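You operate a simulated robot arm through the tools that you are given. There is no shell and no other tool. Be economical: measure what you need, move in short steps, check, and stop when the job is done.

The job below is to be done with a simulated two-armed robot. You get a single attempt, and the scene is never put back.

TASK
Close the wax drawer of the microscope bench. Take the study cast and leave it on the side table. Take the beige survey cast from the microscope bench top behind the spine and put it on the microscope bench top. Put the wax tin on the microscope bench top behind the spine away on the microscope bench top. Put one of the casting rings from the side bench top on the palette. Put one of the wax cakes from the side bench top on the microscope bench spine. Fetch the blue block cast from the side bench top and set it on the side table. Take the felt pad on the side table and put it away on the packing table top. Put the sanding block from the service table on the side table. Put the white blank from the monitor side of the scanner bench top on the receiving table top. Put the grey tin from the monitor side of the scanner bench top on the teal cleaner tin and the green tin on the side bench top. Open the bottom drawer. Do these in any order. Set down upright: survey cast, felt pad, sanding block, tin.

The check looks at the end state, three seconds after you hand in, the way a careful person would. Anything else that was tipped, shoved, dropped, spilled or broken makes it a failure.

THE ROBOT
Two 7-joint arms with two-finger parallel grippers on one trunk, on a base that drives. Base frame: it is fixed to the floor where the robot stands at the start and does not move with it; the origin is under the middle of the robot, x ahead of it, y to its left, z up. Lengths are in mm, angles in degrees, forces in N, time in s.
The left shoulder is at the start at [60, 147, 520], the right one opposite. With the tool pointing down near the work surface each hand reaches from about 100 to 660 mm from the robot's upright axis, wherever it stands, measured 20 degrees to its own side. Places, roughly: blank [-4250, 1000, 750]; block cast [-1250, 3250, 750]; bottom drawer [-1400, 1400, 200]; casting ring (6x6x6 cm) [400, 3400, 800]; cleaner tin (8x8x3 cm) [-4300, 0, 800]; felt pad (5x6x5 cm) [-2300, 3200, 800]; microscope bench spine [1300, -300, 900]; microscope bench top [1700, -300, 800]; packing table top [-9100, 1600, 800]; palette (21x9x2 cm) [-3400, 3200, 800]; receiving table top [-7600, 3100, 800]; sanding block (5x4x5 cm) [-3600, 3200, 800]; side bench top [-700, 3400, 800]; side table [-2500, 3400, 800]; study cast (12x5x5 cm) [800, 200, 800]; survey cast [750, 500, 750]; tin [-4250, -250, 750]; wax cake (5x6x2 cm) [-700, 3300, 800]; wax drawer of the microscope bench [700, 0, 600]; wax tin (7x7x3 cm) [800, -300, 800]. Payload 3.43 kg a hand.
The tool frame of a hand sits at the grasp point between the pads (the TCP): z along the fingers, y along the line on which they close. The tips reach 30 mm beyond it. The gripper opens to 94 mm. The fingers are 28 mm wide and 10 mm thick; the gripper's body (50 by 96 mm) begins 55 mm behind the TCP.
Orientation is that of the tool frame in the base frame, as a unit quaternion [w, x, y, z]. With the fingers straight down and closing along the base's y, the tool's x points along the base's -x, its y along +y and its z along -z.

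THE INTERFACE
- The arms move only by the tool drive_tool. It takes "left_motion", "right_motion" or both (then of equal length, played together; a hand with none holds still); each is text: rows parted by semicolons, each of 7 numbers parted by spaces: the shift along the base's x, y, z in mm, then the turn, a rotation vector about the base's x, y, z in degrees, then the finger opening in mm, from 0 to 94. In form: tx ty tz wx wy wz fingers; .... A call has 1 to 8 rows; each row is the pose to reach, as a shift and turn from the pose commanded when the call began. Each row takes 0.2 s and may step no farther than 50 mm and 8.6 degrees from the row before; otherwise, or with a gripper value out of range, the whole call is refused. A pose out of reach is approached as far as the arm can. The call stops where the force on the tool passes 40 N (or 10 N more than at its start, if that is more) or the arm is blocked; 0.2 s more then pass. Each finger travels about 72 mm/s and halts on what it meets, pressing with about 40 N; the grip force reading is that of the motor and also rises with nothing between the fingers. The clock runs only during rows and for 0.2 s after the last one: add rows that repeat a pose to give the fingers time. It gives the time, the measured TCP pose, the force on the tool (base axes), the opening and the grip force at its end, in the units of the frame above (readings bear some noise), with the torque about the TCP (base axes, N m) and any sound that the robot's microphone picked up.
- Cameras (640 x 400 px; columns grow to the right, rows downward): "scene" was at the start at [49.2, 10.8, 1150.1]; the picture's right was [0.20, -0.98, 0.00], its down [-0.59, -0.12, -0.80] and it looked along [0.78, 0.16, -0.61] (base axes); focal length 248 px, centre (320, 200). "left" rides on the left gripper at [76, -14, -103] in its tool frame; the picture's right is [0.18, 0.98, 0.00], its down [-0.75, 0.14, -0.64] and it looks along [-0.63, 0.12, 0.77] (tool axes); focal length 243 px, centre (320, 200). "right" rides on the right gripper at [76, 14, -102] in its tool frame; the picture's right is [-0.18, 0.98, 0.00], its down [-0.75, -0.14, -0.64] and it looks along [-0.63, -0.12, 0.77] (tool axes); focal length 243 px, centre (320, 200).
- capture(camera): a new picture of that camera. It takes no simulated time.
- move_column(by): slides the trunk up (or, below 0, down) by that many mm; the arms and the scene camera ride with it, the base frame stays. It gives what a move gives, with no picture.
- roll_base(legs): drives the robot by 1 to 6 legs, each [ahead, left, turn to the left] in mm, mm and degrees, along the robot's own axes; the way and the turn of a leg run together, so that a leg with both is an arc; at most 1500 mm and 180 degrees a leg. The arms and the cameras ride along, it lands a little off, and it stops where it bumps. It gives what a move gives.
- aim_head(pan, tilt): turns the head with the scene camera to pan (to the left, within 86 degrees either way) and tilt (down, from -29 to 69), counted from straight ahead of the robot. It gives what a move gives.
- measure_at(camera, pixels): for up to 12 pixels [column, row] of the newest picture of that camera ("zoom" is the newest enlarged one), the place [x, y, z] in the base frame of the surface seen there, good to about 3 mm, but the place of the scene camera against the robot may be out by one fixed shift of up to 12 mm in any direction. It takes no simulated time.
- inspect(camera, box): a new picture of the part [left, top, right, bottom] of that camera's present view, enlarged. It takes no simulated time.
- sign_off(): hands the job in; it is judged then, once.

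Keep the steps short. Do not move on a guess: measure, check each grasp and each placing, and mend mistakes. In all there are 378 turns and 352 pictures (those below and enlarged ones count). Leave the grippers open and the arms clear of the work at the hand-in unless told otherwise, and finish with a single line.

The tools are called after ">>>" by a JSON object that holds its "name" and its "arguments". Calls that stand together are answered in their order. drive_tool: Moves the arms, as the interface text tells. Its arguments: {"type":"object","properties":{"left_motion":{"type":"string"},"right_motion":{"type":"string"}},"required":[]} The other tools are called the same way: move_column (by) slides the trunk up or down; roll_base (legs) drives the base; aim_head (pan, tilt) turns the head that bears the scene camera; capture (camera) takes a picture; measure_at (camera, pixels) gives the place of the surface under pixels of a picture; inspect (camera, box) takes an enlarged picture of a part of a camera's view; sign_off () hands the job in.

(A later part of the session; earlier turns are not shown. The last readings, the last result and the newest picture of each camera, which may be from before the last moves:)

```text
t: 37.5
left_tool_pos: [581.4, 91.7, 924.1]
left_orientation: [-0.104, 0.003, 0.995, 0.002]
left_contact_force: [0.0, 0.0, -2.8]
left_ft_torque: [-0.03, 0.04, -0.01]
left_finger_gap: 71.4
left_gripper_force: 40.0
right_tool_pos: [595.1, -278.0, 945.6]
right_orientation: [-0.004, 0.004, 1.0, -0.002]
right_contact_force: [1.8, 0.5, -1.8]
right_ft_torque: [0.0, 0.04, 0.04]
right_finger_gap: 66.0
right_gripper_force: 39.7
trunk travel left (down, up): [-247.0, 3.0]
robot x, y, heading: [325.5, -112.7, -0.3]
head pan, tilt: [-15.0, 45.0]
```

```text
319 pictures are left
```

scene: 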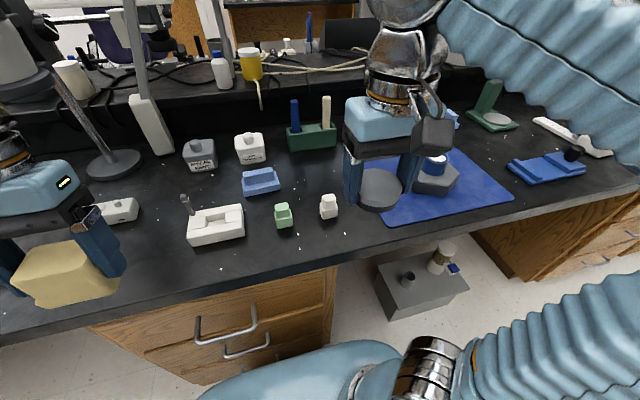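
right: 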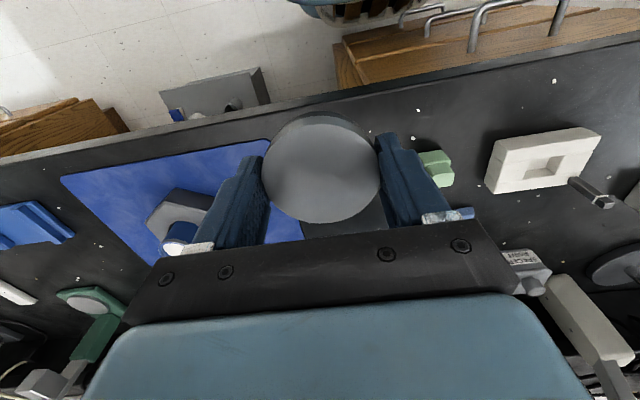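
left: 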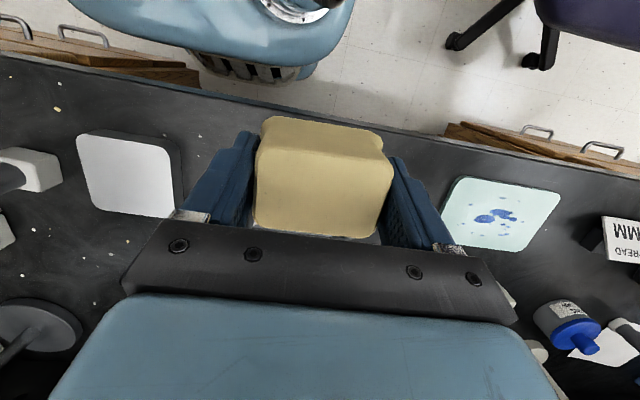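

Both items held. Back away from the bench and look around for a route to the far side.

>>> {"name": "roll_base", "arguments": {"legs": [[-500, 0, 0]]}}

>>> {"name": "aim_head", "arguments": {"pan": -65, "tilt": 15}}

>>> {"name": "capture", "arguments": {"camera": "scene"}}

>>> {"name": "aim_head", "arguments": {"pan": 55, "tilt": 12}}

>>> {"name": "capture", "arguments": {"camera": "scene"}}

>>> {"name": "aim_head", "arguments": {"pan": 0, "tilt": 10}}

>>> {"name": "capture", "arguments": {"camera": "scene"}}

```text
t: 40.4
left_tool_pos: [85.0, 95.8, 923.6]
left_orientation: [-0.104, 0.003, 0.995, 0.002]
left_contact_force: [-0.1, 1.1, -2.6]
left_ft_torque: [0.02, 0.0, -0.03]
left_finger_gap: 71.5
left_gripper_force: 40.0
right_tool_pos: [97.8, -273.4, 945.6]
right_orientation: [-0.004, 0.003, 1.0, -0.001]
right_contact_force: [0.7, 0.0, -1.4]
right_ft_torque: [0.03, 0.0, 0.01]
right_finger_gap: 66.0
right_gripper_force: 39.8
trunk travel left (down, up): [-247.0, 3.0]
robot x, y, heading: [-173.5, -110.7, -0.3]
head pan, tilt: [-15.0, 45.0]
```

```text
t: 41.6
left_tool_pos: [84.2, 96.0, 923.6]
left_orientation: [-0.103, 0.004, 0.995, 0.002]
left_contact_force: [0.1, -0.6, -2.7]
left_ft_torque: [0.0, 0.02, 0.02]
left_finger_gap: 71.4
left_gripper_force: 40.0
right_tool_pos: [96.4, -274.7, 945.5]
right_orientation: [-0.004, 0.004, 1.0, -0.001]
right_contact_force: [-0.6, -0.3, -1.5]
right_ft_torque: [-0.02, 0.0, -0.02]
right_finger_gap: 65.9
right_gripper_force: 40.2
trunk travel left (down, up): [-247.0, 3.0]
robot x, y, heading: [-175.7, -104.3, -0.4]
head pan, tilt: [-65.0, 15.0]
```

```text
318 pictures are left
```

scene: 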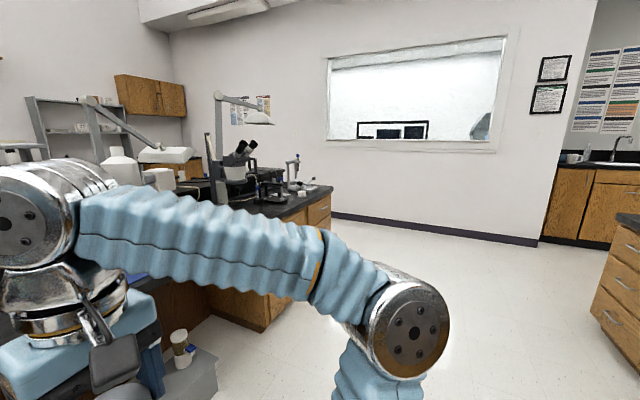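

```text
t: 43.6
left_tool_pos: [84.3, 95.1, 922.9]
left_orientation: [-0.103, 0.004, 0.995, 0.002]
left_contact_force: [0.7, 0.2, -3.4]
left_ft_torque: [0.02, -0.03, 0.02]
left_finger_gap: 71.3
left_gripper_force: 40.1
right_tool_pos: [99.2, -274.1, 946.0]
right_orientation: [-0.003, 0.004, 1.0, 0.0]
right_contact_force: [0.4, 0.4, -1.0]
right_ft_torque: [-0.02, -0.01, -0.04]
right_finger_gap: 65.9
right_gripper_force: 39.6
trunk travel left (down, up): [-247.0, 3.0]
robot x, y, heading: [-171.3, -114.0, -0.5]
head pan, tilt: [55.0, 12.0]
```

```text
317 pictures are left
```

scene: 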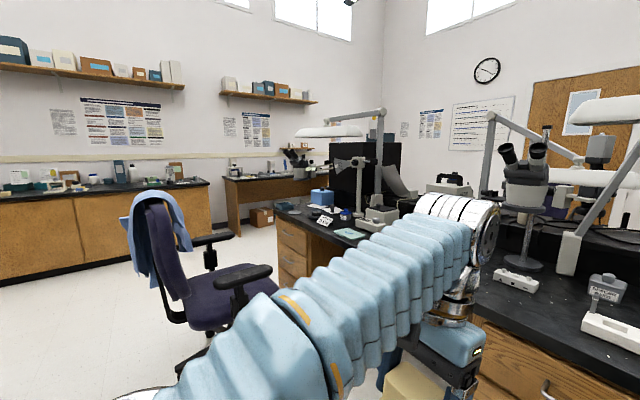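

```text
t: 44.9
left_tool_pos: [85.4, 96.5, 924.0]
left_orientation: [-0.104, 0.003, 0.995, 0.002]
left_contact_force: [-0.2, 0.2, -3.8]
left_ft_torque: [0.0, -0.01, -0.03]
left_finger_gap: 71.6
left_gripper_force: 40.3
right_tool_pos: [98.1, -273.5, 945.4]
right_orientation: [-0.004, 0.003, 1.0, -0.002]
right_contact_force: [0.4, -0.5, -1.5]
right_ft_torque: [0.02, -0.01, 0.02]
right_finger_gap: 65.9
right_gripper_force: 39.8
trunk travel left (down, up): [-247.0, 3.0]
robot x, y, heading: [-172.1, -107.9, -0.5]
head pan, tilt: [0.0, 10.0]
```

```text
316 pictures are left
```

scene: 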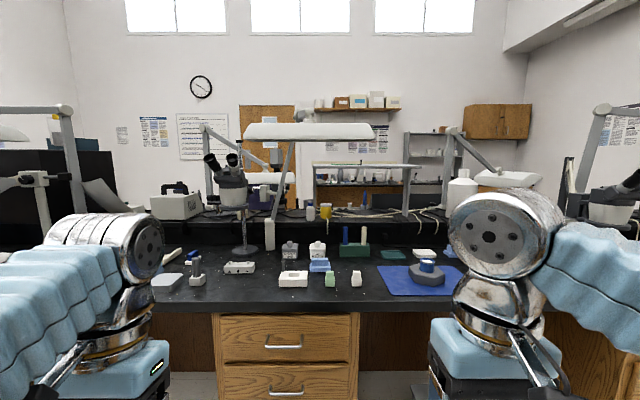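

Aisle on the right looks open. I'll re-aim and measure the bench's right end and walls.

>>> {"name": "measure_at", "arguments": {"camera": "scene", "pixels": [[360, 175], [390, 180], [490, 130], [550, 120], [430, 170], [590, 180]]}}

>>> {"name": "aim_head", "arguments": {"pan": -65, "tilt": 15}}

>>> {"name": "capture", "arguments": {"camera": "scene"}}

>>> {"name": "measure_at", "arguments": {"camera": "scene", "pixels": [[332, 187], [330, 230], [265, 330], [420, 230], [610, 330], [540, 245], [270, 215], [400, 300], [150, 100], [616, 270]]}}

```text
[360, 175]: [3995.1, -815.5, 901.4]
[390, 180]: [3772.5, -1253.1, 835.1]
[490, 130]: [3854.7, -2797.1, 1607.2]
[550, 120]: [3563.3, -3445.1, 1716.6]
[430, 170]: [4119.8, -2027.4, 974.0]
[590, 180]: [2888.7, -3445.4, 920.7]
```

```text
t: 46.2
left_tool_pos: [83.4, 95.5, 923.7]
left_orientation: [-0.104, 0.004, 0.995, 0.003]
left_contact_force: [0.9, 1.0, -3.0]
left_ft_torque: [0.0, -0.02, -0.01]
left_finger_gap: 71.4
left_gripper_force: 40.0
right_tool_pos: [97.6, -274.0, 946.1]
right_orientation: [-0.004, 0.004, 1.0, -0.001]
right_contact_force: [0.1, -0.4, -0.6]
right_ft_torque: [-0.01, -0.01, 0.02]
right_finger_gap: 66.4
right_gripper_force: 40.0
trunk travel left (down, up): [-247.0, 3.0]
robot x, y, heading: [-172.0, -107.5, -0.6]
head pan, tilt: [-65.0, 15.0]
```

```text
315 pictures are left
```

scene: 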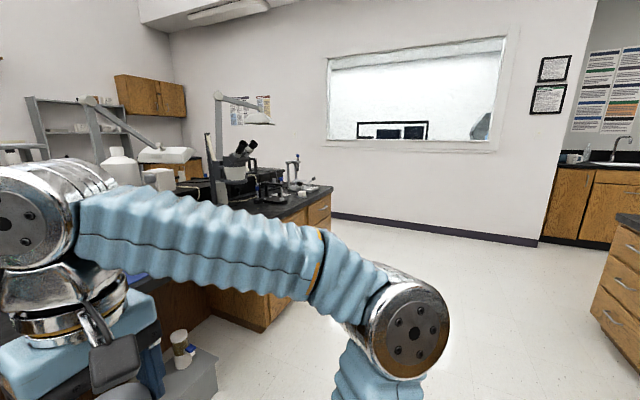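

```text
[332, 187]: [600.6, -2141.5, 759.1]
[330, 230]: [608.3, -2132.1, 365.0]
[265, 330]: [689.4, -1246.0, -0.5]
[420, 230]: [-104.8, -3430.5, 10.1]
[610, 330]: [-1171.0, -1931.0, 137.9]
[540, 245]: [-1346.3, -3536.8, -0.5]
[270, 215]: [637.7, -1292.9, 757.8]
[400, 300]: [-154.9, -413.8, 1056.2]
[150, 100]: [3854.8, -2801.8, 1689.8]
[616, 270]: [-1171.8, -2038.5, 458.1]
```

The bench's right end is y≈-2145, wall at y≈-3440: a wide aisle. Drive to the right end and turn to look up the aisle.

>>> {"name": "roll_base", "arguments": {"legs": [[-50, 0, -90], [1350, 0, 0], [1330, 0, 0], [0, 0, 90]]}}

>>> {"name": "aim_head", "arguments": {"pan": 0, "tilt": 20}}

>>> {"name": "capture", "arguments": {"camera": "scene"}}

```text
t: 66.9
left_tool_pos: [30.2, -2546.4, 924.3]
left_orientation: [-0.103, -0.011, 0.995, 0.001]
left_contact_force: [0.0, 0.4, -3.6]
left_ft_torque: [0.0, 0.0, 0.02]
left_finger_gap: 71.4
left_gripper_force: 40.2
right_tool_pos: [56.0, -2915.6, 945.3]
right_orientation: [-0.004, -0.01, 1.0, 0.0]
right_contact_force: [0.2, -0.1, -1.1]
right_ft_torque: [-0.02, 0.0, -0.03]
right_finger_gap: 65.9
right_gripper_force: 39.8
trunk travel left (down, up): [-247.0, 3.0]
robot x, y, heading: [-222.3, -2758.8, 1.1]
head pan, tilt: [-65.0, 15.0]
```

```text
t: 68.3
left_tool_pos: [30.7, -2546.2, 922.8]
left_orientation: [-0.104, -0.011, 0.995, 0.0]
left_contact_force: [0.4, 0.3, -2.5]
left_ft_torque: [0.03, 0.0, 0.01]
left_finger_gap: 71.5
left_gripper_force: 39.7
right_tool_pos: [55.4, -2915.4, 946.5]
right_orientation: [-0.004, -0.011, 1.0, -0.002]
right_contact_force: [1.0, -0.5, -0.2]
right_ft_torque: [-0.02, 0.01, -0.01]
right_finger_gap: 65.9
right_gripper_force: 39.9
trunk travel left (down, up): [-247.0, 3.0]
robot x, y, heading: [-221.3, -2757.8, 1.3]
head pan, tilt: [0.0, 20.0]
```

```text
314 pictures are left
```

scene: 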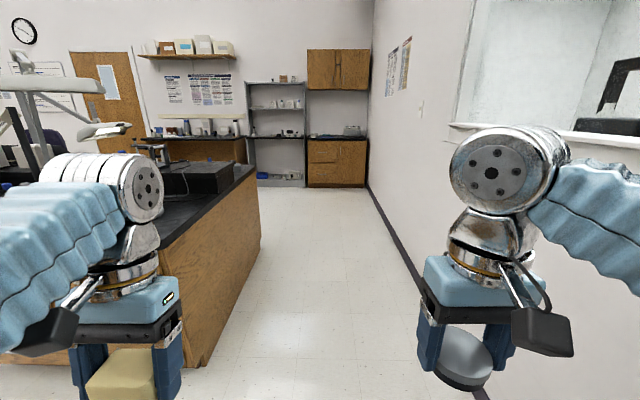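

>>> {"name": "measure_at", "arguments": {"camera": "scene", "pixels": [[259, 235], [253, 168], [200, 365], [310, 183], [280, 180], [420, 270]]}}

>>> {"name": "roll_base", "arguments": {"legs": [[1400, 0, -1], [1420, 0, 0], [0, 0, 90]]}}

>>> {"name": "capture", "arguments": {"camera": "scene"}}

```text
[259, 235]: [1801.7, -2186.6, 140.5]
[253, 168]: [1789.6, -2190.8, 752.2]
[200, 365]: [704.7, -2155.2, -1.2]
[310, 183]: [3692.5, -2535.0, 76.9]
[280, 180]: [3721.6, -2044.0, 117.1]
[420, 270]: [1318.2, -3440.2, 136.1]
```

```text
t: 85.9
left_tool_pos: [2421.0, -2455.2, 923.0]
left_orientation: [-0.074, -0.701, 0.705, -0.072]
left_contact_force: [0.1, -0.7, -2.9]
left_ft_torque: [-0.01, 0.01, 0.01]
left_finger_gap: 71.5
left_gripper_force: 40.2
right_tool_pos: [2791.5, -2440.8, 945.9]
right_orientation: [-0.003, -0.705, 0.709, -0.002]
right_contact_force: [0.2, -0.8, -1.7]
right_ft_torque: [0.01, -0.02, 0.02]
right_finger_gap: 66.2
right_gripper_force: 40.3
trunk travel left (down, up): [-247.0, 3.0]
robot x, y, heading: [2628.4, -2711.2, 89.8]
head pan, tilt: [0.0, 20.0]
```

```text
313 pictures are left
```

scene: 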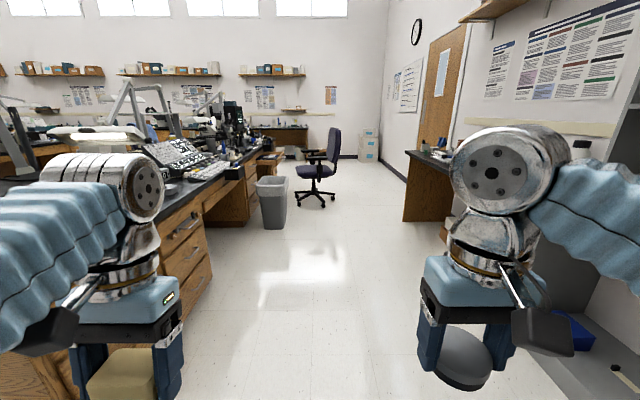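

Far aisle: a bin and chair further along. Measure obstacles and bench edge.

>>> {"name": "measure_at", "arguments": {"camera": "scene", "pixels": [[265, 225], [285, 200], [205, 225], [215, 180], [310, 200], [245, 190], [200, 290], [405, 215], [240, 160], [190, 200], [560, 380]]}}

>>> {"name": "inspect", "arguments": {"camera": "scene", "box": [80, 80, 320, 230]}}

```text
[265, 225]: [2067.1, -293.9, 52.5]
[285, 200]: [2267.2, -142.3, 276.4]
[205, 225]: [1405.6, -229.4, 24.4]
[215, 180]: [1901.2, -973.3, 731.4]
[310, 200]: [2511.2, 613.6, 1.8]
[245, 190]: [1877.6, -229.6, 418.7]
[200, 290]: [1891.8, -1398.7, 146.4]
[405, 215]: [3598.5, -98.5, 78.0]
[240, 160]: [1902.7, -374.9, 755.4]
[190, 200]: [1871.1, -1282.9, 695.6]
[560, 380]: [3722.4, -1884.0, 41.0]
```

```text
2.67 times, centred on (200, 155) of scene
```

zoom: 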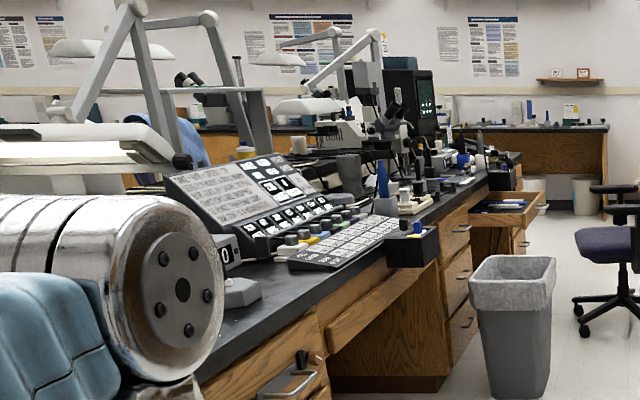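

The bench's far edge is x≈1900; a free area seems to be near y≈-1200. Drive there, face the bench and look.

>>> {"name": "roll_base", "arguments": {"legs": [[1450, 0, 0], [0, 0, 90]]}}

>>> {"name": "aim_head", "arguments": {"pan": 0, "tilt": 20}}

>>> {"name": "capture", "arguments": {"camera": "scene"}}

```text
t: 97.0
left_tool_pos: [2382.8, -1471.0, 921.5]
left_orientation: [0.001, 0.995, 0.011, 0.104]
left_contact_force: [-0.2, 0.6, -3.3]
left_ft_torque: [0.01, -0.02, -0.03]
left_finger_gap: 71.4
left_gripper_force: 40.3
right_tool_pos: [2360.1, -1100.9, 945.3]
right_orientation: [-0.001, 1.0, 0.011, 0.003]
right_contact_force: [0.1, 0.1, -1.8]
right_ft_torque: [0.02, 0.01, 0.01]
right_finger_gap: 65.9
right_gripper_force: 40.2
trunk travel left (down, up): [-247.0, 3.0]
robot x, y, heading: [2635.9, -1258.1, -178.8]
head pan, tilt: [0.0, 20.0]
```

```text
t: 97.6
left_tool_pos: [2383.6, -1471.5, 923.2]
left_orientation: [0.001, 0.994, 0.011, 0.104]
left_contact_force: [0.2, 0.9, -2.4]
left_ft_torque: [-0.01, -0.01, 0.0]
left_finger_gap: 71.4
left_gripper_force: 40.2
right_tool_pos: [2359.8, -1099.7, 945.6]
right_orientation: [0.0, 1.0, 0.01, 0.004]
right_contact_force: [0.5, -0.3, -1.7]
right_ft_torque: [-0.04, -0.02, -0.01]
right_finger_gap: 66.0
right_gripper_force: 40.1
trunk travel left (down, up): [-247.0, 3.0]
robot x, y, heading: [2637.7, -1251.7, -178.8]
head pan, tilt: [0.0, 20.0]
```

```text
311 pictures are left
```

scene: 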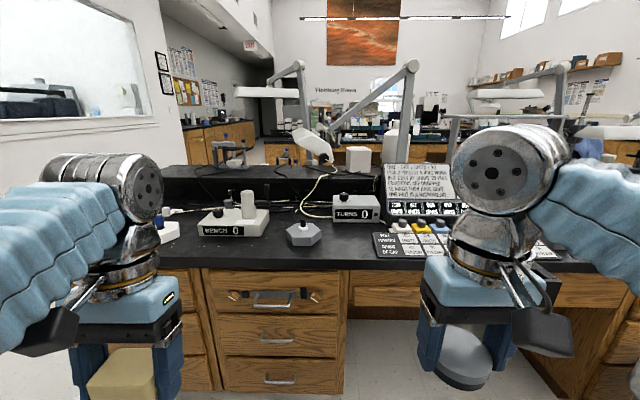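

>>> {"name": "inspect", "arguments": {"camera": "scene", "box": [140, 170, 460, 320]}}

>>> {"name": "measure_at", "arguments": {"camera": "scene", "pixels": [[190, 255], [250, 255], [300, 259], [345, 262], [345, 240], [270, 240], [303, 240], [360, 220], [235, 232], [380, 250], [290, 205], [270, 295]]}}

```text
2.00 times, centred on (300, 245) of scene
```

zoom: 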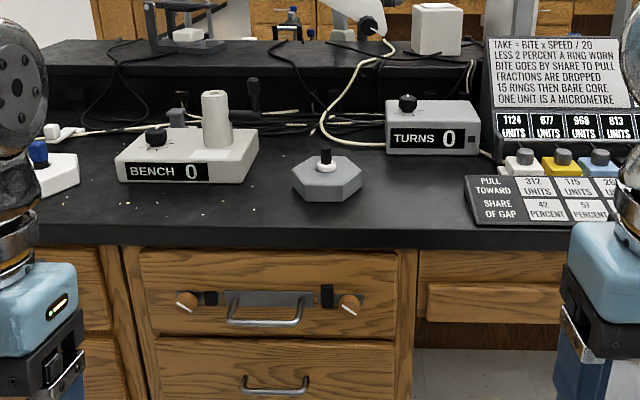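

```text
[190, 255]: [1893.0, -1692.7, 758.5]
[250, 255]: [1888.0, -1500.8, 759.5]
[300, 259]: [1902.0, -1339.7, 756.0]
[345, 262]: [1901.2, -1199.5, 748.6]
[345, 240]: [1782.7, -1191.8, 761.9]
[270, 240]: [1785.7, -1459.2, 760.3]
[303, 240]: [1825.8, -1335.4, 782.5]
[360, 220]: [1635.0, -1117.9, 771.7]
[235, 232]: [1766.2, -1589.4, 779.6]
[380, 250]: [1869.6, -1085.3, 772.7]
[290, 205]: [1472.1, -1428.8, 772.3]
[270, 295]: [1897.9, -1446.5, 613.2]
```

>>> {"name": "measure_at", "arguments": {"camera": "zoom", "pixels": [[215, 97], [215, 140], [120, 178], [210, 180], [255, 160], [295, 190], [357, 190], [325, 200], [470, 215], [430, 153], [205, 215], [325, 152]]}}

```text
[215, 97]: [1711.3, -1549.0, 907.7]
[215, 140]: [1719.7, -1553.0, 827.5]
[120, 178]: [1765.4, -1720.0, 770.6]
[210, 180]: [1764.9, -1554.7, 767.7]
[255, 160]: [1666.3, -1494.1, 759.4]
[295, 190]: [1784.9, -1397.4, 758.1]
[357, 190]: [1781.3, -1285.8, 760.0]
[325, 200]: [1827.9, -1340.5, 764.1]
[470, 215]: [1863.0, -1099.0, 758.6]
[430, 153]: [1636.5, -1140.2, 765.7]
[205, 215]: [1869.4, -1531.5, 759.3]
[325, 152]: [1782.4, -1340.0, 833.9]
```

Free spots: in front of the BENCH box gap at (1835,-1500) for the cast, and (1800,-1190) for the tin. Drive closer.

>>> {"name": "roll_base", "arguments": {"legs": [[0, 93, -1.2], [300, 0, 0]]}}

>>> {"name": "aim_head", "arguments": {"pan": 0, "tilt": 45}}

>>> {"name": "capture", "arguments": {"camera": "scene"}}

```text
t: 100.3
left_tool_pos: [2081.8, -1558.2, 923.2]
left_orientation: [0.001, 0.995, 0.0, 0.104]
left_contact_force: [0.8, -0.9, -2.7]
left_ft_torque: [0.0, -0.01, 0.01]
left_finger_gap: 71.3
left_gripper_force: 40.0
right_tool_pos: [2064.8, -1187.6, 946.2]
right_orientation: [-0.001, 1.0, 0.001, 0.003]
right_contact_force: [0.3, 0.6, -1.2]
right_ft_torque: [-0.02, 0.04, -0.03]
right_finger_gap: 66.0
right_gripper_force: 39.4
trunk travel left (down, up): [-247.0, 3.0]
robot x, y, heading: [2337.2, -1347.7, -180.0]
head pan, tilt: [0.0, 20.0]
```

```text
t: 101.2
left_tool_pos: [2081.7, -1558.6, 923.2]
left_orientation: [0.002, 0.995, 0.0, 0.104]
left_contact_force: [-0.1, 0.2, -1.9]
left_ft_torque: [-0.03, 0.0, 0.01]
left_finger_gap: 71.5
left_gripper_force: 39.9
right_tool_pos: [2064.1, -1187.5, 945.8]
right_orientation: [0.0, 1.0, 0.0, 0.003]
right_contact_force: [-0.2, 0.6, -1.1]
right_ft_torque: [-0.01, -0.01, 0.01]
right_finger_gap: 66.2
right_gripper_force: 39.5
trunk travel left (down, up): [-247.0, 3.0]
robot x, y, heading: [2334.3, -1346.9, -179.9]
head pan, tilt: [0.0, 45.0]
```

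```text
309 pictures are left
```

scene: 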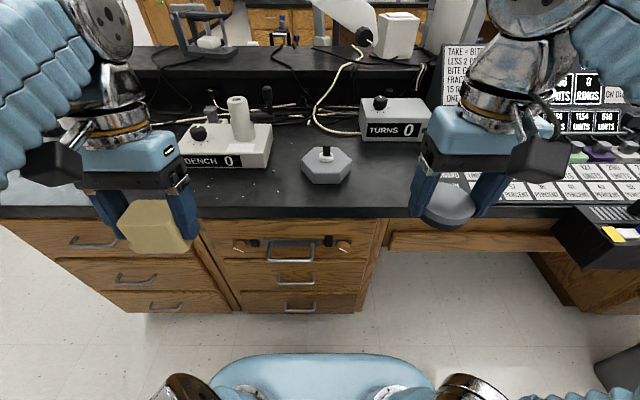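

Move both hands forward over their spots together.

>>> {"name": "drive_tool", "arguments": {"left_motion": "-45 10 -5 0 0 0 40; -90 25 -10 0 0 0 40; -135 40 -20 0 0 0 40; -180 50 -30 0 0 0 40; -220 58 -42 0 0 0 40; -247 58 -55 0 0 0 40", "right_motion": "-45 -2 -5 0 0 0 40; -90 -2 -10 0 0 0 40; -135 -2 -25 0 0 0 40; -180 -2 -40 0 0 0 40; -225 -2 -55 0 0 0 40; -264 -2 -70 0 0 0 40"}}

>>> {"name": "capture", "arguments": {"camera": "scene"}}

>>> {"name": "capture", "arguments": {"camera": "left"}}

>>> {"name": "capture", "arguments": {"camera": "right"}}

```text
t: 102.6
left_tool_pos: [1835.6, -1499.9, 868.0]
left_orientation: [0.003, 0.995, 0.001, 0.103]
left_contact_force: [0.3, -0.1, -3.4]
left_ft_torque: [-0.05, 0.03, -0.02]
left_finger_gap: 71.5
left_gripper_force: 40.2
right_tool_pos: [1800.6, -1189.3, 873.7]
right_orientation: [-0.001, 1.0, 0.0, 0.003]
right_contact_force: [-0.7, 0.6, -0.1]
right_ft_torque: [0.02, 0.01, 0.0]
right_finger_gap: 65.6
right_gripper_force: 40.4
trunk travel left (down, up): [-247.0, 3.0]
robot x, y, heading: [2337.9, -1349.5, 180.0]
head pan, tilt: [0.0, 45.0]
```

```text
308 pictures are left
```

scene: 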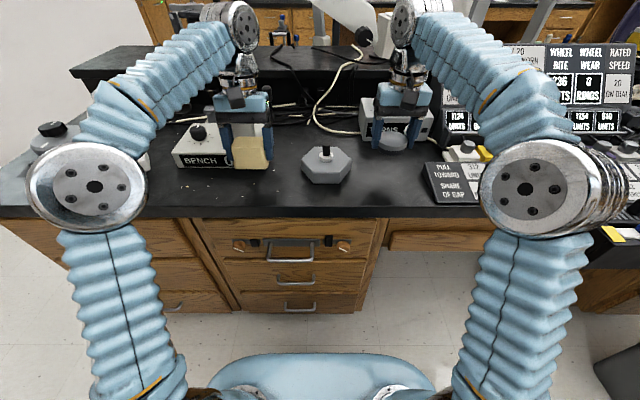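

```text
307 pictures are left
```

left: 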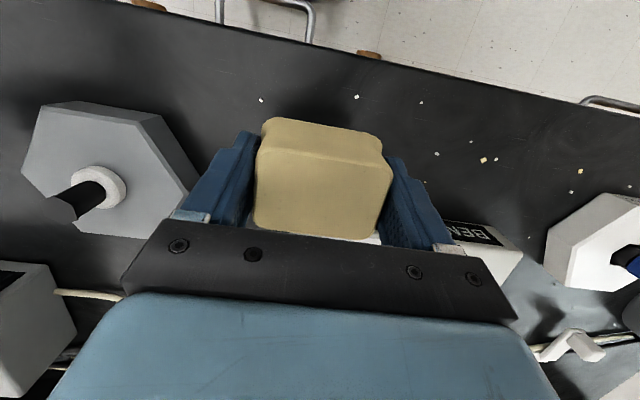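

```text
306 pictures are left
```

right: 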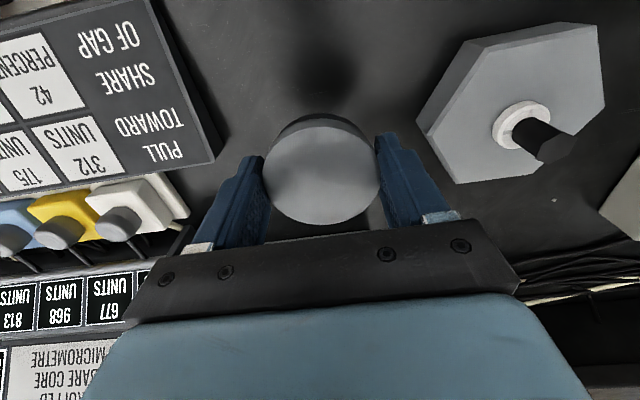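

Both spots are clear. Lower both.

>>> {"name": "drive_tool", "arguments": {"left_motion": "0 0 -30 0 0 0 40; 0 0 -55 0 0 0 40; 0 0 -62 0 0 0 40; 0 0 -65 0 0 0 40", "right_motion": "0 0 -35 0 0 0 40; 0 0 -65 0 0 0 40; 0 0 -73 0 0 0 40; 0 0 -76 0 0 0 40"}}

```text
t: 103.6
left_tool_pos: [1835.2, -1499.8, 803.6]
left_orientation: [0.002, 0.995, 0.001, 0.104]
left_contact_force: [0.7, 0.2, -2.8]
left_ft_torque: [-0.04, 0.0, 0.01]
left_finger_gap: 71.5
left_gripper_force: 39.9
right_tool_pos: [1801.3, -1189.3, 798.6]
right_orientation: [-0.001, 1.0, 0.001, 0.004]
right_contact_force: [-0.1, -0.1, -1.3]
right_ft_torque: [0.01, -0.05, 0.02]
right_finger_gap: 66.1
right_gripper_force: 39.7
trunk travel left (down, up): [-247.0, 3.0]
robot x, y, heading: [2337.7, -1353.3, -180.1]
head pan, tilt: [0.0, 45.0]
```

No contact yet; creep down a few mm.

>>> {"name": "drive_tool", "arguments": {"left_motion": "0 0 -1 0 0 0 40; 0 0 -2 0 0 0 40; 0 0 -3 0 0 0 40", "right_motion": "0 0 -1 0 0 0 40; 0 0 -2 0 0 0 40; 0 0 -3 0 0 0 40"}}

```text
t: 104.4
left_tool_pos: [1835.1, -1500.1, 801.2]
left_orientation: [0.001, 0.995, 0.001, 0.102]
left_contact_force: [-2.1, 1.6, 10.3]
left_ft_torque: [-0.32, 0.21, 0.02]
left_finger_gap: 71.3
left_gripper_force: 40.2
right_tool_pos: [1800.8, -1191.0, 795.5]
right_orientation: [-0.002, 1.0, 0.0, 0.003]
right_contact_force: [-0.4, -0.4, -0.3]
right_ft_torque: [0.01, -0.04, 0.02]
right_finger_gap: 65.8
right_gripper_force: 39.8
trunk travel left (down, up): [-247.0, 3.0]
robot x, y, heading: [2333.2, -1350.8, -180.0]
head pan, tilt: [0.0, 45.0]
```

Left touches down (10 N). Release left while the right creeps down.

>>> {"name": "drive_tool", "arguments": {"left_motion": "0 0 1 0 0 0 76; 0 0 1 0 0 0 88; 0 0 1 0 0 0 94; 0 0 15 0 0 0 94; 0 0 45 0 0 0 94", "right_motion": "0 0 -1 0 0 0 40; 0 0 -2 0 0 0 40; 0 0 -3 0 0 0 40; 0 0 -3 0 0 0 40; 0 0 -3 0 0 0 40"}}

```text
t: 105.6
left_tool_pos: [1834.7, -1500.5, 847.5]
left_orientation: [0.002, 0.995, 0.0, 0.104]
left_contact_force: [-0.2, 0.2, 0.0]
left_ft_torque: [0.02, -0.03, 0.01]
left_finger_gap: 94.1
left_gripper_force: 0.2
right_tool_pos: [1800.8, -1190.1, 797.0]
right_orientation: [0.0, 1.0, 0.0, 0.001]
right_contact_force: [-9.0, 5.8, 34.6]
right_ft_torque: [0.08, -0.09, 0.02]
right_finger_gap: 65.9
right_gripper_force: 39.9
trunk travel left (down, up): [-247.0, 3.0]
robot x, y, heading: [2337.2, -1346.9, -179.7]
head pan, tilt: [0.0, 45.0]
```

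Right is on the table with 34 N; ease up 3 mm, release, and lift.

>>> {"name": "drive_tool", "arguments": {"right_motion": "0 0 2 0 0 0 40; 0 0 3 0 0 0 70; 0 0 3 0 0 0 80; 0 0 3 0 0 0 90; 0 0 25 0 0 0 94; 0 0 60 0 0 0 94; 30 0 75 0 0 0 94; 75 0 85 0 0 0 94", "left_motion": "0 0 0 0 0 0 94; 0 0 0 0 0 0 94; 20 0 20 0 0 0 94; 60 0 30 0 0 0 94; 105 0 40 0 0 0 94; 150 0 50 0 0 0 94; 195 0 60 0 0 0 94; 240 0 70 0 0 0 94"}}

>>> {"name": "drive_tool", "arguments": {"right_motion": "45 0 10 0 0 0 94; 90 0 10 0 0 0 94; 135 0 10 0 0 0 94; 180 0 10 0 0 0 94"}}

>>> {"name": "capture", "arguments": {"camera": "scene"}}

```text
t: 107.4
left_tool_pos: [2073.6, -1500.3, 913.8]
left_orientation: [0.002, 0.995, 0.0, 0.103]
left_contact_force: [-0.2, 0.7, -1.1]
left_ft_torque: [0.0, 0.0, 0.01]
left_finger_gap: 93.9
left_gripper_force: 0.1
right_tool_pos: [1875.5, -1190.7, 879.8]
right_orientation: [-0.001, 1.0, 0.001, 0.004]
right_contact_force: [-0.2, 0.0, -0.1]
right_ft_torque: [0.03, -0.07, -0.02]
right_finger_gap: 94.1
right_gripper_force: 0.1
trunk travel left (down, up): [-247.0, 3.0]
robot x, y, heading: [2334.4, -1348.0, -180.0]
head pan, tilt: [0.0, 45.0]
```

```text
t: 108.4
left_tool_pos: [2074.1, -1500.0, 913.5]
left_orientation: [0.002, 0.995, 0.001, 0.104]
left_contact_force: [-1.0, -0.6, -1.0]
left_ft_torque: [-0.04, 0.0, 0.02]
left_finger_gap: 93.8
left_gripper_force: 0.0
right_tool_pos: [2055.1, -1188.2, 889.6]
right_orientation: [0.0, 1.0, 0.0, 0.004]
right_contact_force: [-0.3, -0.3, 0.3]
right_ft_torque: [-0.02, -0.04, 0.0]
right_finger_gap: 94.1
right_gripper_force: 0.0
trunk travel left (down, up): [-247.0, 3.0]
robot x, y, heading: [2335.4, -1350.1, -179.9]
head pan, tilt: [0.0, 45.0]
```

```text
305 pictures are left
```

scene: 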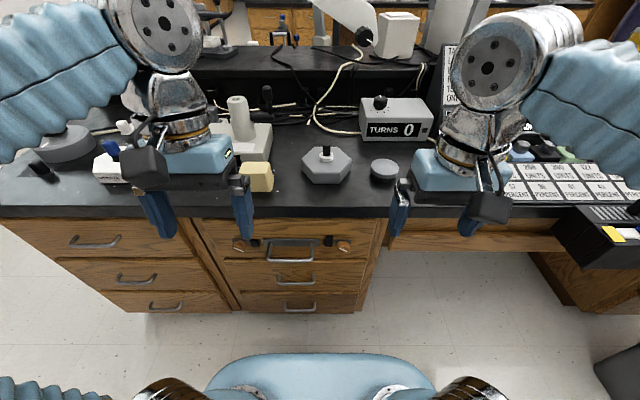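

Both placed well. Return via the right aisle, looking at the spine's end on the way.

>>> {"name": "roll_base", "arguments": {"legs": [[-320, 0, 0], [0, 0, 90], [1400, 0, 0], [0, 0, -90], [800, 0, 0]]}}

>>> {"name": "aim_head", "arguments": {"pan": -30, "tilt": 20}}

>>> {"name": "capture", "arguments": {"camera": "scene"}}

```text
t: 128.8
left_tool_pos: [1662.1, -2917.8, 915.2]
left_orientation: [0.001, 0.994, 0.016, 0.104]
left_contact_force: [-0.6, 0.7, -0.3]
left_ft_torque: [0.01, -0.02, 0.03]
left_finger_gap: 94.1
left_gripper_force: 0.1
right_tool_pos: [1632.9, -2607.0, 889.3]
right_orientation: [-0.001, 1.0, 0.016, 0.004]
right_contact_force: [0.0, 0.1, -0.2]
right_ft_torque: [-0.01, 0.06, -0.01]
right_finger_gap: 94.0
right_gripper_force: 0.1
trunk travel left (down, up): [-247.0, 3.0]
robot x, y, heading: [1917.2, -2759.6, -178.2]
head pan, tilt: [0.0, 45.0]
```

```text
t: 129.7
left_tool_pos: [1661.7, -2918.7, 915.1]
left_orientation: [-0.001, 0.994, 0.017, 0.104]
left_contact_force: [-0.9, 0.1, -0.4]
left_ft_torque: [-0.03, 0.02, 0.0]
left_finger_gap: 94.1
left_gripper_force: 0.1
right_tool_pos: [1632.0, -2606.9, 888.4]
right_orientation: [-0.002, 1.0, 0.017, 0.004]
right_contact_force: [-0.2, 0.3, 0.3]
right_ft_torque: [0.02, 0.0, 0.0]
right_finger_gap: 93.9
right_gripper_force: 0.1
trunk travel left (down, up): [-247.0, 3.0]
robot x, y, heading: [1914.4, -2762.0, -178.2]
head pan, tilt: [-30.0, 20.0]
```

```text
304 pictures are left
```

scene: 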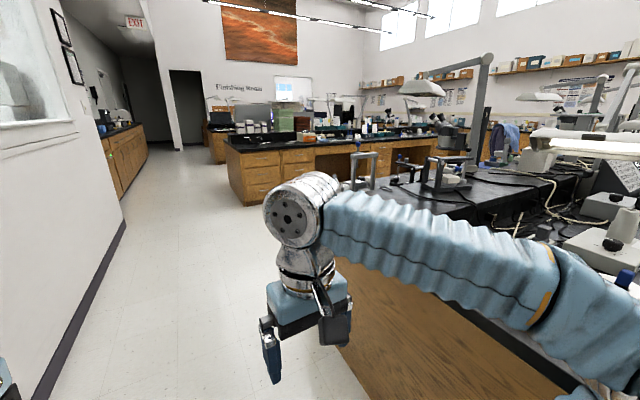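

>>> {"name": "inspect", "arguments": {"camera": "scene", "box": [330, 130, 640, 300]}}

>>> {"name": "measure_at", "arguments": {"camera": "scene", "pixels": [[455, 205], [500, 185], [520, 205], [540, 190], [470, 215], [500, 235], [440, 180], [480, 185]]}}

```text
2.06 times, centred on (485, 215) of scene
```

zoom: 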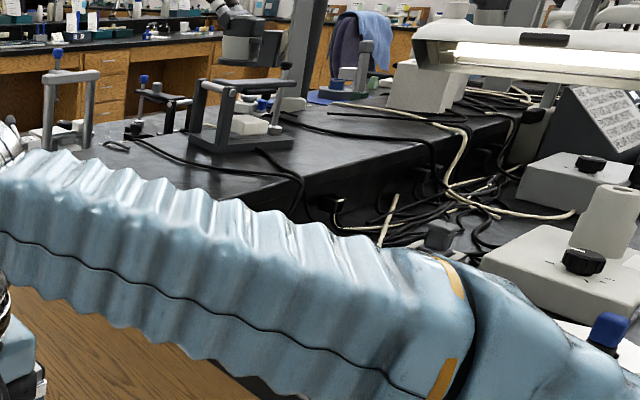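

```text
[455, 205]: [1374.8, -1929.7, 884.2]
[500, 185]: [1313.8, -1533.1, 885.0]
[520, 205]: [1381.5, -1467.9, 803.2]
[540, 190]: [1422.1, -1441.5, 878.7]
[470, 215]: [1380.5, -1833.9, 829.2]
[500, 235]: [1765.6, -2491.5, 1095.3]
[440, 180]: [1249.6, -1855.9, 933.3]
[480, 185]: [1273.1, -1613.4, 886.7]
```

Spine top (z≈885) ends near y≈-1950 and is reachable from the bench's right end — good for the wax cake later. Continue back to the near side for the study cast.

>>> {"name": "roll_base", "arguments": {"legs": [[1060, 0, -1.8], [1060, 0, 0], [0, 0, -90], [1390, 0, 0], [1390, 0, 0], [0, 0, -90]]}}

>>> {"name": "roll_base", "arguments": {"legs": [[480, 0, 0]]}}

>>> {"name": "aim_head", "arguments": {"pan": 10, "tilt": 45}}

>>> {"name": "capture", "arguments": {"camera": "left"}}

>>> {"name": "capture", "arguments": {"camera": "scene"}}

```text
t: 160.7
left_tool_pos: [76.9, 206.5, 914.8]
left_orientation: [-0.104, -0.014, 0.994, -0.001]
left_contact_force: [0.4, 0.3, -0.9]
left_ft_torque: [-0.05, 0.02, 0.02]
left_finger_gap: 94.1
left_gripper_force: 0.1
right_tool_pos: [105.4, -104.3, 889.6]
right_orientation: [-0.004, -0.015, 1.0, -0.001]
right_contact_force: [-0.2, 0.7, 0.1]
right_ft_torque: [0.01, 0.0, 0.0]
right_finger_gap: 94.0
right_gripper_force: 0.1
trunk travel left (down, up): [-247.0, 3.0]
robot x, y, heading: [-180.0, 48.0, 1.6]
head pan, tilt: [-30.0, 20.0]
```

```text
t: 163.6
left_tool_pos: [560.2, 221.4, 913.0]
left_orientation: [-0.104, -0.016, 0.994, 0.0]
left_contact_force: [-0.1, -0.6, 0.4]
left_ft_torque: [-0.03, 0.02, 0.01]
left_finger_gap: 93.6
left_gripper_force: 0.0
right_tool_pos: [589.7, -89.0, 889.3]
right_orientation: [-0.004, -0.017, 1.0, 0.0]
right_contact_force: [-0.3, -0.4, 0.6]
right_ft_torque: [0.01, 0.03, 0.0]
right_finger_gap: 94.0
right_gripper_force: 0.1
trunk travel left (down, up): [-247.0, 3.0]
robot x, y, heading: [300.0, 63.2, 1.9]
head pan, tilt: [-30.0, 20.0]
```

```text
t: 164.7
left_tool_pos: [560.7, 222.6, 915.0]
left_orientation: [-0.104, -0.015, 0.994, 0.0]
left_contact_force: [0.8, 0.7, -0.1]
left_ft_torque: [-0.02, -0.05, 0.01]
left_finger_gap: 94.0
left_gripper_force: 0.1
right_tool_pos: [589.8, -89.6, 890.1]
right_orientation: [-0.004, -0.016, 1.0, -0.001]
right_contact_force: [-0.6, -0.1, 1.0]
right_ft_torque: [-0.01, -0.01, -0.02]
right_finger_gap: 94.3
right_gripper_force: 0.1
trunk travel left (down, up): [-247.0, 3.0]
robot x, y, heading: [305.3, 65.0, 1.7]
head pan, tilt: [10.0, 45.0]
```

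```text
302 pictures are left
```

left: 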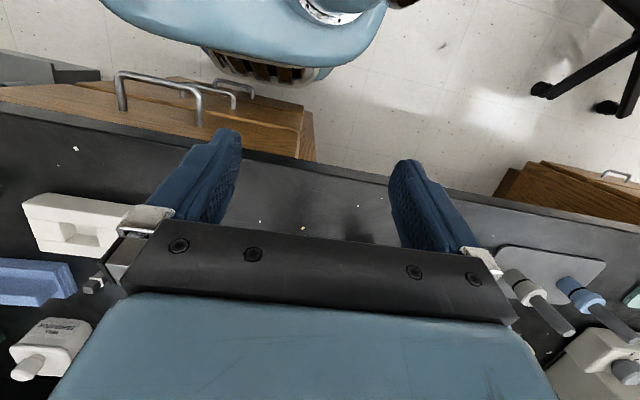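

```text
301 pictures are left
```

scene: 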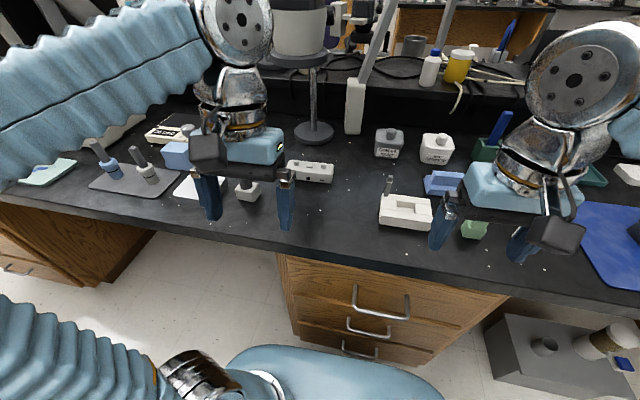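

The study cast's long side runs along y, so I need the fingers to close along x: turn the left hand 90° about vertical where it is.

>>> {"name": "drive_tool", "arguments": {"left_motion": "0 0 0 0 -6 0 94; 0 0 0 0 -12 0 94"}}

>>> {"name": "drive_tool", "arguments": {"left_motion": "0 0 0 0 0 8 94; 0 0 0 0 0 16 94; 0 0 0 0 0 24 94; 0 0 0 0 0 32 94; 0 0 0 0 0 40 94; 0 0 0 0 0 48 94; 0 0 0 0 0 56 94; 0 0 0 0 0 64 94"}}

>>> {"name": "drive_tool", "arguments": {"left_motion": "0 0 0 0 0 8 94; 0 0 0 0 0 16 94; 0 0 0 0 0 24 94"}}

>>> {"name": "capture", "arguments": {"camera": "left"}}

>>> {"name": "capture", "arguments": {"camera": "scene"}}

```text
t: 165.2
left_tool_pos: [560.5, 222.1, 914.3]
left_orientation: [0.001, -0.016, 1.0, -0.001]
left_contact_force: [0.6, -0.4, 0.2]
left_ft_torque: [-0.03, 0.02, 0.0]
left_finger_gap: 94.1
left_gripper_force: 0.1
right_tool_pos: [590.0, -88.6, 889.3]
right_orientation: [-0.004, -0.016, 1.0, -0.001]
right_contact_force: [-0.2, 0.7, 1.4]
right_ft_torque: [0.0, 0.03, 0.01]
right_finger_gap: 94.0
right_gripper_force: 0.0
trunk travel left (down, up): [-247.0, 3.0]
robot x, y, heading: [307.4, 61.3, 2.0]
head pan, tilt: [10.0, 45.0]
```

```text
t: 167.1
left_tool_pos: [559.5, 221.7, 914.2]
left_orientation: [0.001, -0.544, 0.839, -0.001]
left_contact_force: [0.0, 0.3, 0.1]
left_ft_torque: [0.02, -0.01, 0.04]
left_finger_gap: 93.9
left_gripper_force: 0.1
right_tool_pos: [590.0, -89.2, 889.9]
right_orientation: [-0.004, -0.016, 1.0, 0.0]
right_contact_force: [-1.3, 0.0, 0.0]
right_ft_torque: [0.01, -0.02, 0.01]
right_finger_gap: 93.9
right_gripper_force: 0.0
trunk travel left (down, up): [-247.0, 3.0]
robot x, y, heading: [303.3, 64.7, 2.1]
head pan, tilt: [10.0, 45.0]
```

```text
t: 167.8
left_tool_pos: [559.8, 222.4, 915.0]
left_orientation: [0.002, -0.707, 0.708, -0.001]
left_contact_force: [0.4, -0.5, -0.5]
left_ft_torque: [0.0, 0.01, 0.0]
left_finger_gap: 94.2
left_gripper_force: 0.0
right_tool_pos: [590.4, -87.1, 889.2]
right_orientation: [-0.003, -0.017, 1.0, 0.0]
right_contact_force: [1.0, 0.8, 0.9]
right_ft_torque: [0.0, 0.02, -0.01]
right_finger_gap: 93.7
right_gripper_force: 0.1
trunk travel left (down, up): [-247.0, 3.0]
robot x, y, heading: [302.9, 63.6, 1.8]
head pan, tilt: [10.0, 45.0]
```

```text
300 pictures are left
```

left: 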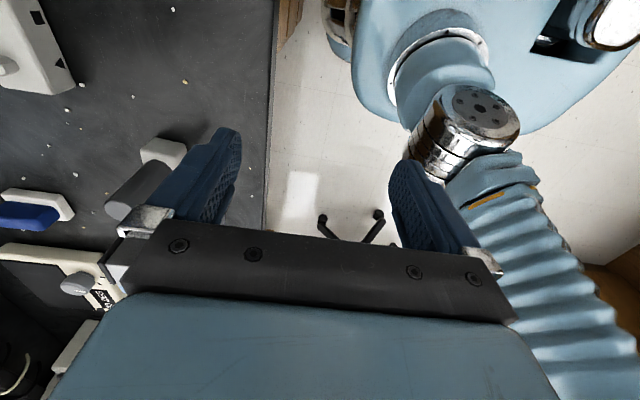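

```text
299 pictures are left
```

scene: 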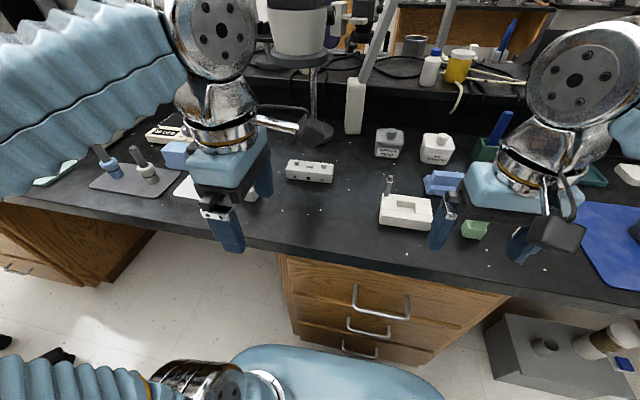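

>>> {"name": "inspect", "arguments": {"camera": "scene", "box": [260, 140, 360, 200]}}

>>> {"name": "measure_at", "arguments": {"camera": "zoom", "pixels": [[175, 135], [185, 200], [470, 150], [455, 235], [320, 170], [465, 190]]}}

```text
6.40 times, centred on (310, 170) of scene
```

zoom: 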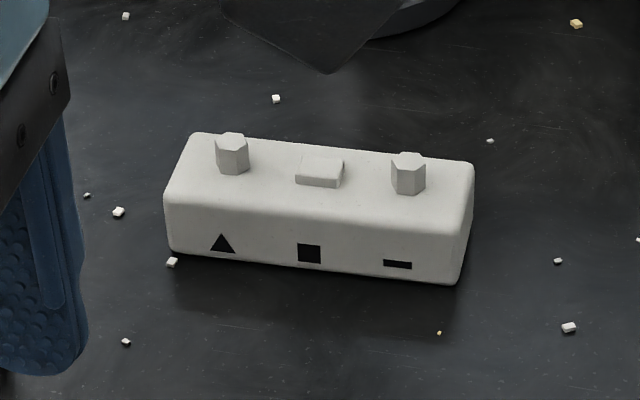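

```text
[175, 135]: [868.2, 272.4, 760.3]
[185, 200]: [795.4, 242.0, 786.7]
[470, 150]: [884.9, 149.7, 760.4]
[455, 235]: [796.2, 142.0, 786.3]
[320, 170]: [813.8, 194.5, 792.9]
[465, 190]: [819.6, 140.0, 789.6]
```

Study cast: x 795–835, y 138–248, body top 791. Approach above it with the left hand.

>>> {"name": "drive_tool", "arguments": {"left_motion": "45 -6 0 0 0 0 94; 90 -12 -5 0 0 0 94; 135 -18 -10 0 0 0 94; 180 -24 -20 0 0 0 94; 220 -29 -30 0 0 0 94; 255 -29 -40 0 0 0 94"}}

>>> {"name": "capture", "arguments": {"camera": "left"}}

>>> {"name": "capture", "arguments": {"camera": "scene"}}

```text
t: 169.2
left_tool_pos: [815.6, 194.1, 876.4]
left_orientation: [0.002, -0.706, 0.708, -0.001]
left_contact_force: [-0.5, -0.2, -0.1]
left_ft_torque: [-0.01, 0.01, 0.01]
left_finger_gap: 94.2
left_gripper_force: 0.0
right_tool_pos: [588.9, -88.6, 888.4]
right_orientation: [-0.004, -0.017, 1.0, -0.001]
right_contact_force: [-0.8, -0.4, -0.2]
right_ft_torque: [0.03, -0.04, 0.08]
right_finger_gap: 93.8
right_gripper_force: 0.0
trunk travel left (down, up): [-247.0, 3.0]
robot x, y, heading: [302.7, 60.8, 2.0]
head pan, tilt: [10.0, 45.0]
```

```text
297 pictures are left
```

left: 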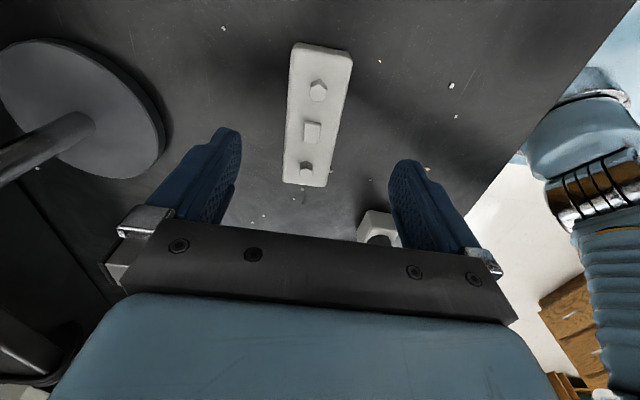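

```text
296 pictures are left
```

scene: 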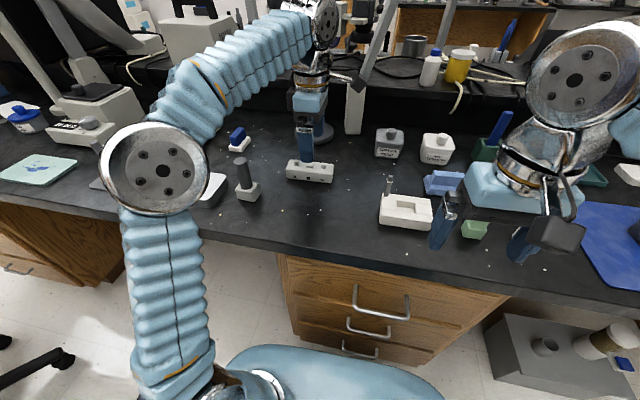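

>>> {"name": "measure_at", "arguments": {"camera": "left", "pixels": [[312, 132], [290, 130], [335, 130], [295, 48], [348, 56], [286, 180], [325, 185], [306, 165], [318, 88], [375, 225]]}}

```text
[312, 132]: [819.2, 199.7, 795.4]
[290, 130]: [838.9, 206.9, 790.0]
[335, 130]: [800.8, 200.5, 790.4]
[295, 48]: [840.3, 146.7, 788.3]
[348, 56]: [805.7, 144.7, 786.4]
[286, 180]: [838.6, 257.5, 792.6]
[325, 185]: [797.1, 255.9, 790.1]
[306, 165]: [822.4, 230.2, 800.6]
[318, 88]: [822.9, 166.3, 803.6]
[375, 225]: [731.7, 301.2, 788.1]
```

Centre (819,201). Shift, descend and grip.

>>> {"name": "drive_tool", "arguments": {"left_motion": "4 7 -30 0 0 0 94; 4 7 -65 0 0 0 94; 4 7 -81 0 0 0 94; 4 7 -81 0 0 0 60; 4 7 -81 0 0 0 25; 4 7 -81 0 0 0 20; 4 7 -81 0 0 0 20; 4 7 -81 0 0 0 20"}}

>>> {"name": "drive_tool", "arguments": {"left_motion": "0 0 30 0 0 0 20; 0 0 65 0 0 0 20; -30 10 85 0 0 0 20; -75 10 100 0 0 0 20; -120 10 110 0 0 0 20; -165 10 120 0 0 0 20; -210 10 130 0 0 0 20; -250 10 135 0 0 0 20"}}

>>> {"name": "capture", "arguments": {"camera": "left"}}

>>> {"name": "capture", "arguments": {"camera": "scene"}}

```text
t: 171.1
left_tool_pos: [817.1, 200.4, 795.4]
left_orientation: [0.003, -0.706, 0.708, -0.001]
left_contact_force: [0.9, -1.1, 8.3]
left_ft_torque: [-0.13, 0.11, 0.23]
left_finger_gap: 43.6
left_gripper_force: 40.2
right_tool_pos: [589.8, -88.3, 889.1]
right_orientation: [-0.003, -0.017, 1.0, -0.001]
right_contact_force: [0.2, 0.6, -0.7]
right_ft_torque: [0.02, 0.0, 0.0]
right_finger_gap: 93.7
right_gripper_force: 0.1
trunk travel left (down, up): [-247.0, 3.0]
robot x, y, heading: [301.1, 62.4, 1.9]
head pan, tilt: [10.0, 45.0]
```

```text
t: 172.8
left_tool_pos: [566.0, 212.9, 927.9]
left_orientation: [0.002, -0.707, 0.708, 0.0]
left_contact_force: [0.9, 0.9, -2.2]
left_ft_torque: [0.01, 0.01, -0.01]
left_finger_gap: 43.5
left_gripper_force: 40.2
right_tool_pos: [589.5, -88.0, 889.1]
right_orientation: [-0.003, -0.017, 1.0, -0.001]
right_contact_force: [0.4, 0.0, -0.3]
right_ft_torque: [0.02, 0.01, -0.04]
right_finger_gap: 94.0
right_gripper_force: 0.1
trunk travel left (down, up): [-247.0, 3.0]
robot x, y, heading: [302.8, 61.6, 1.7]
head pan, tilt: [10.0, 45.0]
```

```text
295 pictures are left
```

left: 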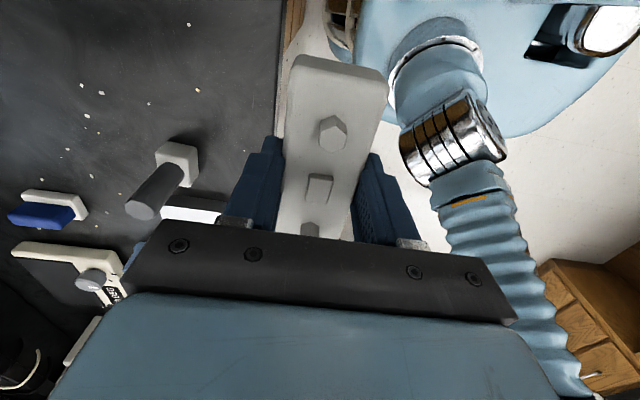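

```text
294 pictures are left
```

scene: 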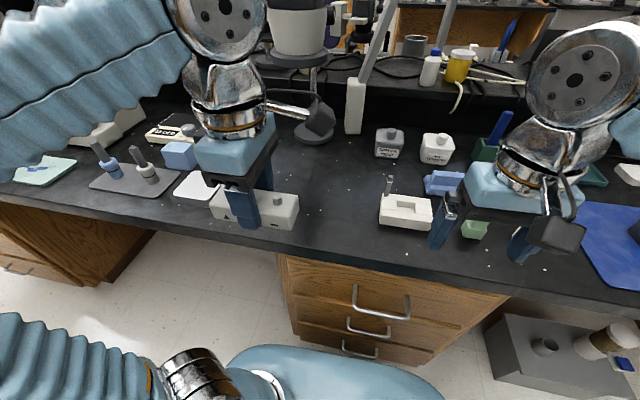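

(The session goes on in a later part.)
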